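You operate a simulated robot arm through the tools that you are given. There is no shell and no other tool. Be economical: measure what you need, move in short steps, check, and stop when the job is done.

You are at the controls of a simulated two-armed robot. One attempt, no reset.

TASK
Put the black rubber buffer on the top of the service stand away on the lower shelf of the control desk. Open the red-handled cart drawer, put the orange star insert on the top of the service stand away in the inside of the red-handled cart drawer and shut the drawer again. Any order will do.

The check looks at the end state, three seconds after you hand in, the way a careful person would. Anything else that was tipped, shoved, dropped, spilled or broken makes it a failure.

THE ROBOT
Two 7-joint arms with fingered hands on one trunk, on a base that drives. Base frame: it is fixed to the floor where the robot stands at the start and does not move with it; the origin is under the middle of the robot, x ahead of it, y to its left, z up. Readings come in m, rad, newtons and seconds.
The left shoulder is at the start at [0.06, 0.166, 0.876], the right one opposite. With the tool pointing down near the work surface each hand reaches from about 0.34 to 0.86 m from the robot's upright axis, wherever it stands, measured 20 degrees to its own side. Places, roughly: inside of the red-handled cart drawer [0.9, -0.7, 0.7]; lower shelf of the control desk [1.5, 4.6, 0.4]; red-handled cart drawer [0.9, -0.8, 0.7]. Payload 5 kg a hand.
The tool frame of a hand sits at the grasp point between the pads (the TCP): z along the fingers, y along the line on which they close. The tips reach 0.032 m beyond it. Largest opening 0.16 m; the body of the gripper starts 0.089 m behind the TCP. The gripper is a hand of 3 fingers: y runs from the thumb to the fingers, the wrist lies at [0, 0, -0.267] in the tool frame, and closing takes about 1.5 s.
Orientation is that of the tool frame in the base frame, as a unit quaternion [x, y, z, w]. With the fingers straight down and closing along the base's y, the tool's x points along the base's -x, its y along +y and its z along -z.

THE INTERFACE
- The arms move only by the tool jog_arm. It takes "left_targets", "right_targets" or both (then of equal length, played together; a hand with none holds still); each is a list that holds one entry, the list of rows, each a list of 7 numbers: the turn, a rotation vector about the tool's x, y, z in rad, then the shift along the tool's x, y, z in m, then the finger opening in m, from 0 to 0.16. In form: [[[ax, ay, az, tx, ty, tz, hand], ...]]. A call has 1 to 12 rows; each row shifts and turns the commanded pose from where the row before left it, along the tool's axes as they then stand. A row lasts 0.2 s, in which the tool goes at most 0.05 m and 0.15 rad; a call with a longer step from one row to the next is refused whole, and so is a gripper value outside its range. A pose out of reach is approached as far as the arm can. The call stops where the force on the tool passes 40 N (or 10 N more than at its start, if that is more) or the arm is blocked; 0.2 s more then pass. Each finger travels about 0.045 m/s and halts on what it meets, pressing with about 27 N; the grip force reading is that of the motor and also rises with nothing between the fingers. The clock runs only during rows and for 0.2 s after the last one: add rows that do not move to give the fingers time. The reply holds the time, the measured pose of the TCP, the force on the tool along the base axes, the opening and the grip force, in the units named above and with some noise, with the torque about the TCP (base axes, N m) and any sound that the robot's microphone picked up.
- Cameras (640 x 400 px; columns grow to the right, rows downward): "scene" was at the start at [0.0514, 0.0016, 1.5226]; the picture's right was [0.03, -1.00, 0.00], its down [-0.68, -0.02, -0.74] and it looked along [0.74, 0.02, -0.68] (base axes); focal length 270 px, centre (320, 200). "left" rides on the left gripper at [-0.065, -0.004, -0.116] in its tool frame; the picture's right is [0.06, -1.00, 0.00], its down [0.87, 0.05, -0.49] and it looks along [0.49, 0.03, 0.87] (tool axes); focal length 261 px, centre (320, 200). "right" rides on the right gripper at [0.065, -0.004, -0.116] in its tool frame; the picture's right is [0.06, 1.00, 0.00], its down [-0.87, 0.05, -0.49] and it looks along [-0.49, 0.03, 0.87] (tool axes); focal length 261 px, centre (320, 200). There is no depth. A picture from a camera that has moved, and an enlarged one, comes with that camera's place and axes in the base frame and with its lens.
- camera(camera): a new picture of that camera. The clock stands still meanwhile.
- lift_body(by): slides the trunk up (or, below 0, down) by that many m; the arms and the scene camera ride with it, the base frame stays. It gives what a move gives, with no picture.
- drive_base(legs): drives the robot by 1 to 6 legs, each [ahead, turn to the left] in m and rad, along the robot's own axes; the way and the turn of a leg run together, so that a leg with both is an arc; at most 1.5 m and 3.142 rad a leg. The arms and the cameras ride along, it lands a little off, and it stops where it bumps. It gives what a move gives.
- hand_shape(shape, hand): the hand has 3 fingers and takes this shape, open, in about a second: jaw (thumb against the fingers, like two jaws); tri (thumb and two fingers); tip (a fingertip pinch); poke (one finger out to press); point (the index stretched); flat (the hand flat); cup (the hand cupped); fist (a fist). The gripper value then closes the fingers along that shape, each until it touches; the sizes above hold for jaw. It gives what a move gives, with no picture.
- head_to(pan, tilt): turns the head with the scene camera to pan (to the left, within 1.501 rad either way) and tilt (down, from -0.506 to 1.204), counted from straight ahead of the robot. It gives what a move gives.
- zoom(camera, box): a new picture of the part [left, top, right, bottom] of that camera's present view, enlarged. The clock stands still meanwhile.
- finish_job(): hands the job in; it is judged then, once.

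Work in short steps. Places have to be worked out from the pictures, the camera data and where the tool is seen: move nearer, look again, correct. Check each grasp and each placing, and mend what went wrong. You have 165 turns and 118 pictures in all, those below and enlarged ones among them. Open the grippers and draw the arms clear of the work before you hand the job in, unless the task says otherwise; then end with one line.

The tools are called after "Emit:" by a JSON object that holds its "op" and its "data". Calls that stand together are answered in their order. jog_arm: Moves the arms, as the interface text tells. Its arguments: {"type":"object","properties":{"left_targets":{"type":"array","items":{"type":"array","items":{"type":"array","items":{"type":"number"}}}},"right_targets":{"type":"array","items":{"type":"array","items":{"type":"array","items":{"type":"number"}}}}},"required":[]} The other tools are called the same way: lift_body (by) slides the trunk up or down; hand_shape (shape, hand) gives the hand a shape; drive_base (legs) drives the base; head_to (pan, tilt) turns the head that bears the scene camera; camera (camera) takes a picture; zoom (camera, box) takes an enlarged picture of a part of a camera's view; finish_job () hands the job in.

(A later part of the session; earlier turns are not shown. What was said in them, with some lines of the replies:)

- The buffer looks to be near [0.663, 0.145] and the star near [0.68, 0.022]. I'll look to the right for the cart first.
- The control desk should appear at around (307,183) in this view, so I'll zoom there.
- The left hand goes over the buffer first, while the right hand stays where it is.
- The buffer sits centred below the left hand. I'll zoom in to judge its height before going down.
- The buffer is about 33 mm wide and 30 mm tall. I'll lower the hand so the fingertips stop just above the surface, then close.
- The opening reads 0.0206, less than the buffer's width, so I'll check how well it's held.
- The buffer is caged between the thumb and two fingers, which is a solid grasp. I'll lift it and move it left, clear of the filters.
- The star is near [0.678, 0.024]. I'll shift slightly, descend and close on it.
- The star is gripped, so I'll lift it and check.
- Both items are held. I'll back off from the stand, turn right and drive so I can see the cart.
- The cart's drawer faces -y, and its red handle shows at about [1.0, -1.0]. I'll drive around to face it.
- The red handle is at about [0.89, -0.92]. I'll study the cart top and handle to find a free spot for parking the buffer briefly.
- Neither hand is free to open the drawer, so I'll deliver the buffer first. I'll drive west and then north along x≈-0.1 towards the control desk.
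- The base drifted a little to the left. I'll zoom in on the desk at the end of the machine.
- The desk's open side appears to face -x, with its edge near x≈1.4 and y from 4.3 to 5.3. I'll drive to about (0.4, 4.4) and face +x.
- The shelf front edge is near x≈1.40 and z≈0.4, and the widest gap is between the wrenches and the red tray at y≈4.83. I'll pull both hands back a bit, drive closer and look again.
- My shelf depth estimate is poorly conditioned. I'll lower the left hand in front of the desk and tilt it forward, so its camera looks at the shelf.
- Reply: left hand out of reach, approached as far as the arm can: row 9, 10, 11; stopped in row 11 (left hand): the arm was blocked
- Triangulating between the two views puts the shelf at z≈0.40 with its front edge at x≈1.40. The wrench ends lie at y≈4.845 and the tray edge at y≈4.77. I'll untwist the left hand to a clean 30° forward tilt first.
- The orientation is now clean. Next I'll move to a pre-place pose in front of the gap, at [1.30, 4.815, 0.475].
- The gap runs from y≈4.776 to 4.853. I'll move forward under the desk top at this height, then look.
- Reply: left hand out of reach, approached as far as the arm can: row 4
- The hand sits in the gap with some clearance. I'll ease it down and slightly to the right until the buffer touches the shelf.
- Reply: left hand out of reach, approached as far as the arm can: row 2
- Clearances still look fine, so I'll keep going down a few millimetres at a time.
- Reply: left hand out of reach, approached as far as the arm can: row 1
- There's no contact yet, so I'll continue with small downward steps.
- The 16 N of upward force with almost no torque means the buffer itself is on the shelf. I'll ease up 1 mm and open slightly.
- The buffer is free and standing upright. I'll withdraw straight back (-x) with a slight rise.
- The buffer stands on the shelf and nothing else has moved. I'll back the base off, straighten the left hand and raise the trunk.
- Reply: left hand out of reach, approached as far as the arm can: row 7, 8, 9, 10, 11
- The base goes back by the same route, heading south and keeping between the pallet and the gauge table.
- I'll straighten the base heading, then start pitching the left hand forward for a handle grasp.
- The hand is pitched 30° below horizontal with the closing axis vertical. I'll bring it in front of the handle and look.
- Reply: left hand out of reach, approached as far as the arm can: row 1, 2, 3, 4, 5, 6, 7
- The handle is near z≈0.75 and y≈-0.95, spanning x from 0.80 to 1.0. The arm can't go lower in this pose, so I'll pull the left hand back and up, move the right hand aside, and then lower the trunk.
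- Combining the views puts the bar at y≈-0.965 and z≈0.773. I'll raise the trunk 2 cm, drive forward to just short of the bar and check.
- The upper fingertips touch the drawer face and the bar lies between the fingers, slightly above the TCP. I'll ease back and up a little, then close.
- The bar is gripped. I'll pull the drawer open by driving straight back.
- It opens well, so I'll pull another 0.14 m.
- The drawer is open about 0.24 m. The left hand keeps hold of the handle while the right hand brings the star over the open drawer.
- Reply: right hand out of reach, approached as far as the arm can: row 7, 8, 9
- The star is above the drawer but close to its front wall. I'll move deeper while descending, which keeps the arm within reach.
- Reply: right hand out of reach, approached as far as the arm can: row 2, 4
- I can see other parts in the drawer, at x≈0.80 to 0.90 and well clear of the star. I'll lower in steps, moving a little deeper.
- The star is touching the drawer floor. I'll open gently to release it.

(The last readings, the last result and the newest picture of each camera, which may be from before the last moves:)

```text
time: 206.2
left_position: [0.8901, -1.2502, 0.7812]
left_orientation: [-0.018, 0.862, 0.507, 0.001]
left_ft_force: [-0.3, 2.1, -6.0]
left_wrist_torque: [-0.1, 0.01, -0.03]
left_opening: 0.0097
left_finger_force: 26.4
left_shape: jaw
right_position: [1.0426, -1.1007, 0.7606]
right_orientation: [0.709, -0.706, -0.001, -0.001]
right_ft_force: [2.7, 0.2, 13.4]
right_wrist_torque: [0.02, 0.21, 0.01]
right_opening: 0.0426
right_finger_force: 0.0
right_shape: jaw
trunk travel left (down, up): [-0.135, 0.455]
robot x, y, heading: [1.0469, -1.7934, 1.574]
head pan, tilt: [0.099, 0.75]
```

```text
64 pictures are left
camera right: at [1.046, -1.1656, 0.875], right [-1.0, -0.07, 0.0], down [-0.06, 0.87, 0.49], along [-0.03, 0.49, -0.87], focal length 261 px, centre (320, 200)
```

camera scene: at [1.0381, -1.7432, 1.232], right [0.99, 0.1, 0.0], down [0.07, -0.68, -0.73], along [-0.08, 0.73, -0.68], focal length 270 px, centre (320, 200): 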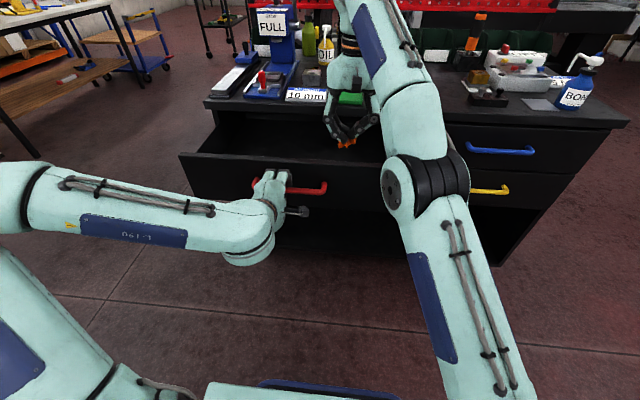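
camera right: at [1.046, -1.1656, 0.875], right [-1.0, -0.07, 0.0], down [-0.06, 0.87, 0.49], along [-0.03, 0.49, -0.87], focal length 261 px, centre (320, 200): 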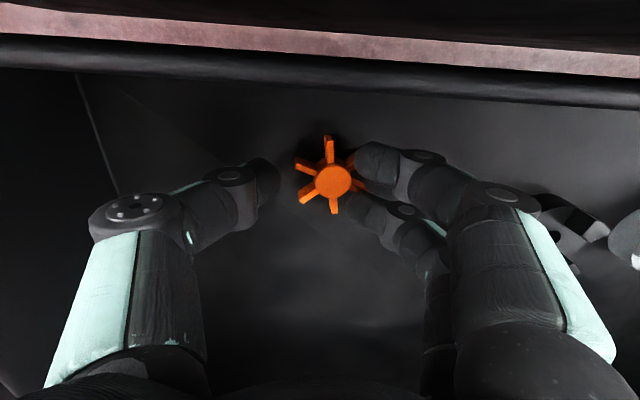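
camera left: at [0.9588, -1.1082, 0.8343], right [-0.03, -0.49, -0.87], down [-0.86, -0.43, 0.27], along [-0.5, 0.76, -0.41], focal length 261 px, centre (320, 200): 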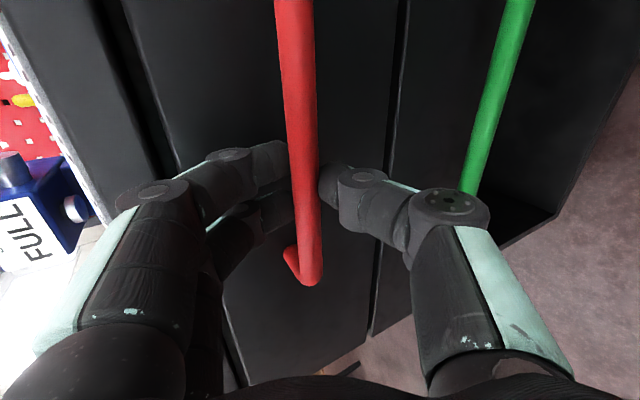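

The star is released and lies flat. I'll rise a touch, open a bit more, then lift straight out.

Emit:
{"op": "jog_arm", "data": {"right_targets": [[[0, 0, 0, 0, 0.001, -0.005, 0.05], [0, 0, 0, 0, 0.001, -0.004, 0.06], [0, 0, 0, 0, 0, 0, 0.06], [0, 0, 0, 0, 0, 0, 0.06], [0, 0, 0, 0, 0, -0.015, 0.06], [0, 0, 0, 0.002, 0, -0.02, 0.06], [0, 0, 0, 0.002, 0, -0.02, 0.06], [0, 0, 0, 0.008, 0, -0.02, 0.06]]]}}

Emit:
{"op": "camera", "data": {"camera": "right"}}

```text
time: 208.1
left_position: [0.892, -1.2497, 0.781]
left_orientation: [-0.018, 0.862, 0.507, 0.001]
left_ft_force: [-0.2, -2.0, -2.8]
left_wrist_torque: [-0.03, 0.05, -0.03]
left_opening: 0.0099
left_finger_force: 26.8
left_shape: jaw
right_position: [1.0349, -1.1114, 0.8414]
right_orientation: [0.708, -0.706, -0.001, 0.0]
right_ft_force: [-0.5, 0.3, -0.2]
right_wrist_torque: [0.01, 0.01, 0.0]
right_opening: 0.0595
right_finger_force: 0.0
right_shape: jaw
trunk travel left (down, up): [-0.135, 0.455]
robot x, y, heading: [1.0506, -1.7949, 1.568]
head pan, tilt: [0.099, 0.75]
```

```text
63 pictures are left
camera right: at [1.0411, -1.176, 0.9575], right [-1.0, -0.07, 0.0], down [-0.06, 0.87, 0.49], along [-0.03, 0.49, -0.87], focal length 261 px, centre (320, 200)
```

right: 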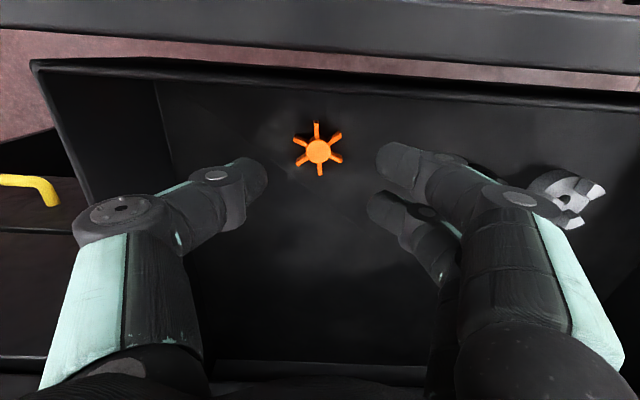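

The star lies in the drawer. I'll withdraw the right hand up, back and to the right.

Emit:
{"op": "jog_arm", "data": {"right_targets": [[[0, 0, 0, 0.01, 0, -0.02, 0.06], [0, 0, 0, 0.012, 0, -0.02, 0.06], [0, 0, 0, 0.012, -0.01, -0.02, 0.06], [0, 0, 0, 0.012, -0.02, -0.02, 0.06], [0, 0, 0, 0.02, -0.035, 0, 0.06], [0, 0, 0, 0.025, -0.035, 0, 0.06], [0, 0, 0, 0.03, -0.035, 0, 0.06], [0, 0, 0, 0.03, -0.035, 0, 0.06], [0, 0, 0, 0.035, -0.03, 0, 0.06], [0, 0, 0, 0.035, -0.02, 0, 0.06]]]}}

Emit:
{"op": "camera", "data": {"camera": "scene"}}

```text
time: 210.2
left_position: [0.8918, -1.2503, 0.7805]
left_orientation: [-0.018, 0.862, 0.507, 0.001]
left_ft_force: [1.1, -2.3, -1.9]
left_wrist_torque: [-0.07, 0.03, -0.04]
left_opening: 0.0098
left_finger_force: 27.1
left_shape: jaw
right_position: [1.2598, -1.3315, 0.9208]
right_orientation: [0.708, -0.706, 0.0, 0.0]
right_ft_force: [0.2, -0.5, 0.1]
right_wrist_torque: [-0.05, -0.03, -0.01]
right_opening: 0.0597
right_finger_force: 0.0
right_shape: jaw
trunk travel left (down, up): [-0.135, 0.455]
robot x, y, heading: [1.0467, -1.7943, 1.575]
head pan, tilt: [0.099, 0.75]
```

```text
62 pictures are left
camera scene: at [1.0383, -1.743, 1.232], right [0.99, 0.1, 0.0], down [0.07, -0.68, -0.73], along [-0.08, 0.73, -0.68], focal length 270 px, centre (320, 200)
```

scene: 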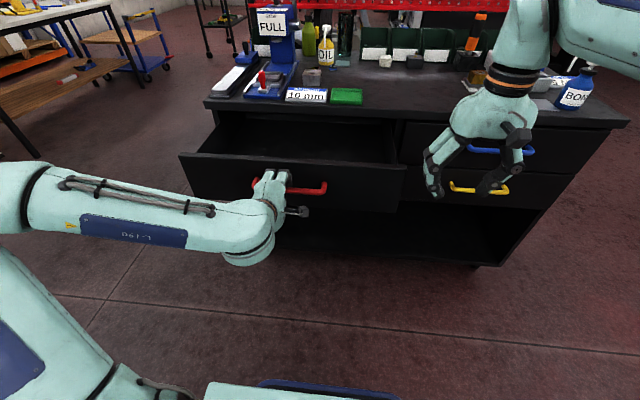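

The right hand is clear. I'll close the drawer by driving forward with the handle still held.

Emit:
{"op": "drive_base", "data": {"legs": [[0.235, 0]]}}

Emit:
{"op": "camera", "data": {"camera": "scene"}}

```text
time: 212.0
left_position: [0.8899, -1.0161, 0.7809]
left_orientation: [-0.017, 0.862, 0.507, 0.001]
left_ft_force: [10.9, 0.2, -2.4]
left_wrist_torque: [-0.1, -0.01, -0.21]
left_opening: 0.0101
left_finger_force: 26.8
left_shape: jaw
right_position: [1.2574, -1.0972, 0.9215]
right_orientation: [0.709, -0.706, 0.0, -0.002]
right_ft_force: [0.3, -1.2, 0.2]
right_wrist_torque: [0.03, 0.02, 0.01]
right_opening: 0.0594
right_finger_force: 0.0
right_shape: jaw
trunk travel left (down, up): [-0.135, 0.455]
robot x, y, heading: [1.0474, -1.5554, 1.569]
head pan, tilt: [0.099, 0.75]
```

```text
61 pictures are left
camera scene: at [1.0379, -1.5092, 1.2319], right [0.99, 0.1, 0.0], down [0.07, -0.68, -0.73], along [-0.08, 0.73, -0.68], focal length 270 px, centre (320, 200)
```

scene: 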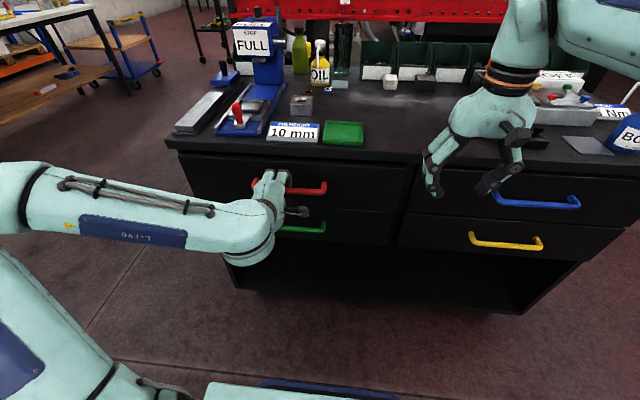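

About 9 mm remain, so I'll push it home with the arm.

Emit:
{"op": "jog_arm", "data": {"left_targets": [[[0, 0, 0, 0, 0.0024, 0.0044, 0.0], [0, 0, 0, 0, 0.0024, 0.0044, 0.0], [0, 0, 0, 0, 0.0015, 0.0026, 0.0], [0, 0, 0, 0, 0, 0, 0.0]]]}}

Emit:
{"op": "zoom", "data": {"camera": "scene", "box": [160, 110, 440, 270]}}

```text
time: 213.0
left_position: [0.8908, -1.0045, 0.7824]
left_orientation: [-0.016, 0.862, 0.507, 0.001]
left_ft_force: [6.8, -13.0, -5.0]
left_wrist_torque: [-0.21, 0.01, -0.14]
left_opening: 0.0103
left_finger_force: 27.3
left_shape: jaw
right_position: [1.2567, -1.0991, 0.9216]
right_orientation: [0.709, -0.705, -0.001, -0.001]
right_ft_force: [-0.6, -0.3, -0.2]
right_wrist_torque: [-0.02, 0.01, 0.03]
right_opening: 0.0596
right_finger_force: 0.1
right_shape: jaw
trunk travel left (down, up): [-0.135, 0.455]
robot x, y, heading: [1.0492, -1.5614, 1.575]
head pan, tilt: [0.099, 0.75]
```

```text
2.29 times, centred on (300, 190) of scene
camera zoom: at [1.0377, -1.5101, 1.232], right [0.99, 0.1, 0.0], down [0.07, -0.68, -0.73], along [-0.08, 0.73, -0.68], focal length 618 px, centre (366, 223)
```

zoom: 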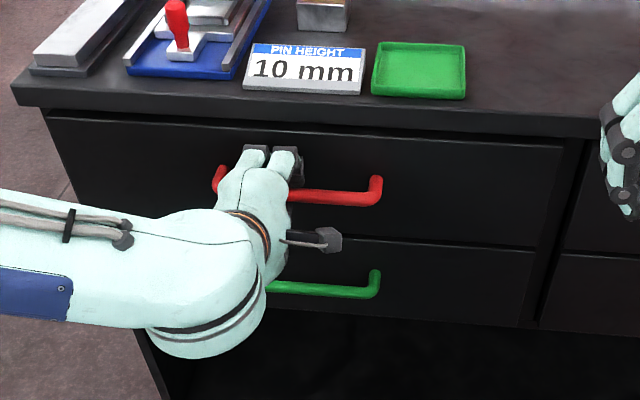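

The drawer is shut: 13 N of resistance, and the handle is past its original position. I'll open the fingers and back away.

Emit:
{"op": "jog_arm", "data": {"left_targets": [[[0, 0, 0, 0, 0, -0.001, 0.02], [0, 0, 0, 0, 0, -0.002, 0.04], [0, 0, 0, 0, 0, -0.002, 0.06], [0, 0, 0, 0, 0, -0.002, 0.07], [0, 0, 0, 0, 0, 0, 0.07], [0, 0, 0, 0, 0, 0, 0.07]]]}}

Emit:
{"op": "camera", "data": {"camera": "left"}}

```text
time: 214.4
left_position: [0.8893, -1.0115, 0.7862]
left_orientation: [-0.017, 0.862, 0.507, 0.001]
left_ft_force: [-0.3, 0.3, 0.2]
left_wrist_torque: [0.0, 0.01, -0.01]
left_opening: 0.0694
left_finger_force: 0.1
left_shape: jaw
right_position: [1.2586, -1.0986, 0.9214]
right_orientation: [0.708, -0.706, -0.001, -0.001]
right_ft_force: [0.4, -0.4, 0.5]
right_wrist_torque: [-0.01, 0.0, -0.02]
right_opening: 0.0597
right_finger_force: 0.0
right_shape: jaw
trunk travel left (down, up): [-0.135, 0.455]
robot x, y, heading: [1.0452, -1.5612, 1.573]
head pan, tilt: [0.099, 0.75]
```

```text
59 pictures are left
camera left: at [0.958, -1.1108, 0.8382], right [-0.03, -0.49, -0.87], down [-0.86, -0.43, 0.27], along [-0.5, 0.76, -0.41], focal length 261 px, centre (320, 200)
```

left: 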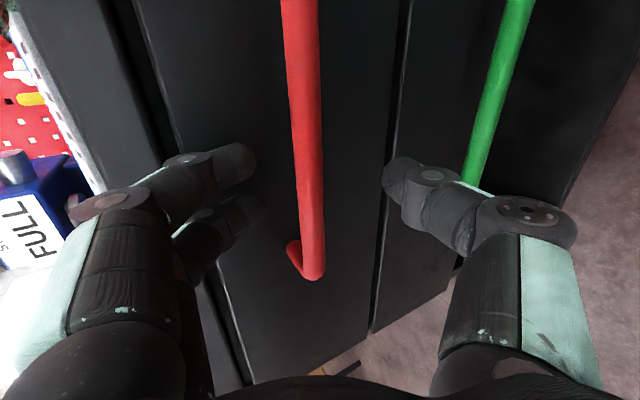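

The bar is clear between the open fingers. I'll drive straight back and check.

Emit:
{"op": "drive_base", "data": {"legs": [[-0.35, 0]]}}

Emit:
{"op": "lift_body", "data": {"by": 0.29}}

Emit:
{"op": "jog_arm", "data": {"left_targets": [[[0, 0, 0, 0.03, 0, -0.02, 0.1], [0, 0, 0, 0.03, 0, -0.02, 0.1], [0, 0, 0, 0.03, 0, -0.02, 0.1]]], "right_targets": [[[0, 0, 0, 0, 0, 0, 0.1], [0, 0, 0, 0, 0, 0, 0.1], [0, 0, 0, 0, 0, 0, 0.1]]]}}

Emit:
{"op": "camera", "data": {"camera": "scene"}}

```text
time: 216.7
left_position: [0.8899, -1.3589, 0.7856]
left_orientation: [-0.018, 0.862, 0.507, 0.0]
left_ft_force: [-0.5, 0.2, 0.0]
left_wrist_torque: [-0.03, -0.01, 0.0]
left_opening: 0.0693
left_finger_force: 0.0
left_shape: jaw
right_position: [1.2575, -1.4464, 0.9214]
right_orientation: [0.71, -0.705, -0.001, 0.0]
right_ft_force: [0.4, -0.7, 0.0]
right_wrist_torque: [0.0, 0.01, 0.02]
right_opening: 0.0594
right_finger_force: 0.1
right_shape: jaw
trunk travel left (down, up): [-0.135, 0.455]
robot x, y, heading: [1.049, -1.9087, 1.575]
head pan, tilt: [0.099, 0.75]
```

```text
time: 219.6
left_position: [0.8902, -1.3594, 1.0747]
left_orientation: [-0.018, 0.861, 0.508, 0.001]
left_ft_force: [0.3, -0.2, 0.5]
left_wrist_torque: [0.01, 0.0, -0.02]
left_opening: 0.0697
left_finger_force: 0.0
left_shape: jaw
right_position: [1.2592, -1.4458, 1.211]
right_orientation: [0.71, -0.705, -0.001, 0.0]
right_ft_force: [0.1, 0.8, -0.1]
right_wrist_torque: [0.03, 0.01, -0.03]
right_opening: 0.0596
right_finger_force: 0.1
right_shape: jaw
trunk travel left (down, up): [-0.425, 0.165]
robot x, y, heading: [1.0475, -1.9123, 1.574]
head pan, tilt: [0.099, 0.75]
```

```text
time: 220.4
left_position: [0.7965, -1.407, 1.1121]
left_orientation: [-0.017, 0.862, 0.506, 0.001]
left_ft_force: [-0.4, -1.0, 1.0]
left_wrist_torque: [-0.01, -0.04, -0.04]
left_opening: 0.0999
left_finger_force: 0.1
left_shape: jaw
left hand out of reach, approached as far as the arm can: row 3
right_position: [1.2573, -1.448, 1.2126]
right_orientation: [0.71, -0.705, 0.0, -0.001]
right_ft_force: [-1.1, -0.3, 1.1]
right_wrist_torque: [0.03, -0.01, -0.02]
right_opening: 0.0995
right_finger_force: 0.1
right_shape: jaw
trunk travel left (down, up): [-0.425, 0.165]
robot x, y, heading: [1.0478, -1.9064, 1.575]
head pan, tilt: [0.099, 0.75]
```

```text
58 pictures are left
camera scene: at [1.0372, -1.8589, 1.5221], right [0.99, 0.11, 0.0], down [0.07, -0.68, -0.73], along [-0.08, 0.73, -0.68], focal length 270 px, centre (320, 200)
```

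scene: 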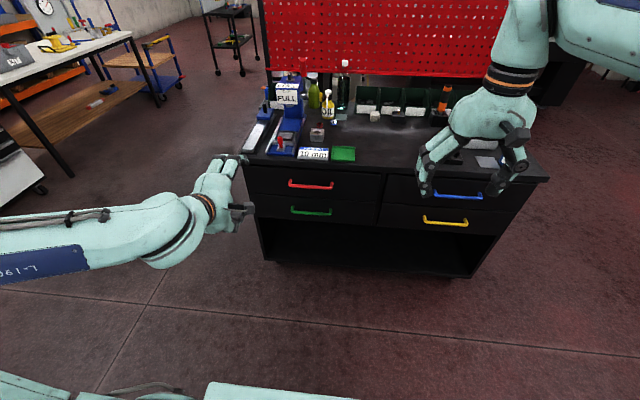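

The drawer is shut, the hands are empty and the arms are clear. The buffer was last seen standing on the shelf, so I'm handing in.

Emit:
{"op": "finish_job", "data": {}}

```text
The job is handed in.
```

I handed in with the black buffer standing upright on the control desk's lower shelf and the orange star insert inside the red-handled cart drawer. The drawer is shut, and I saw nothing else tipped or shoved.
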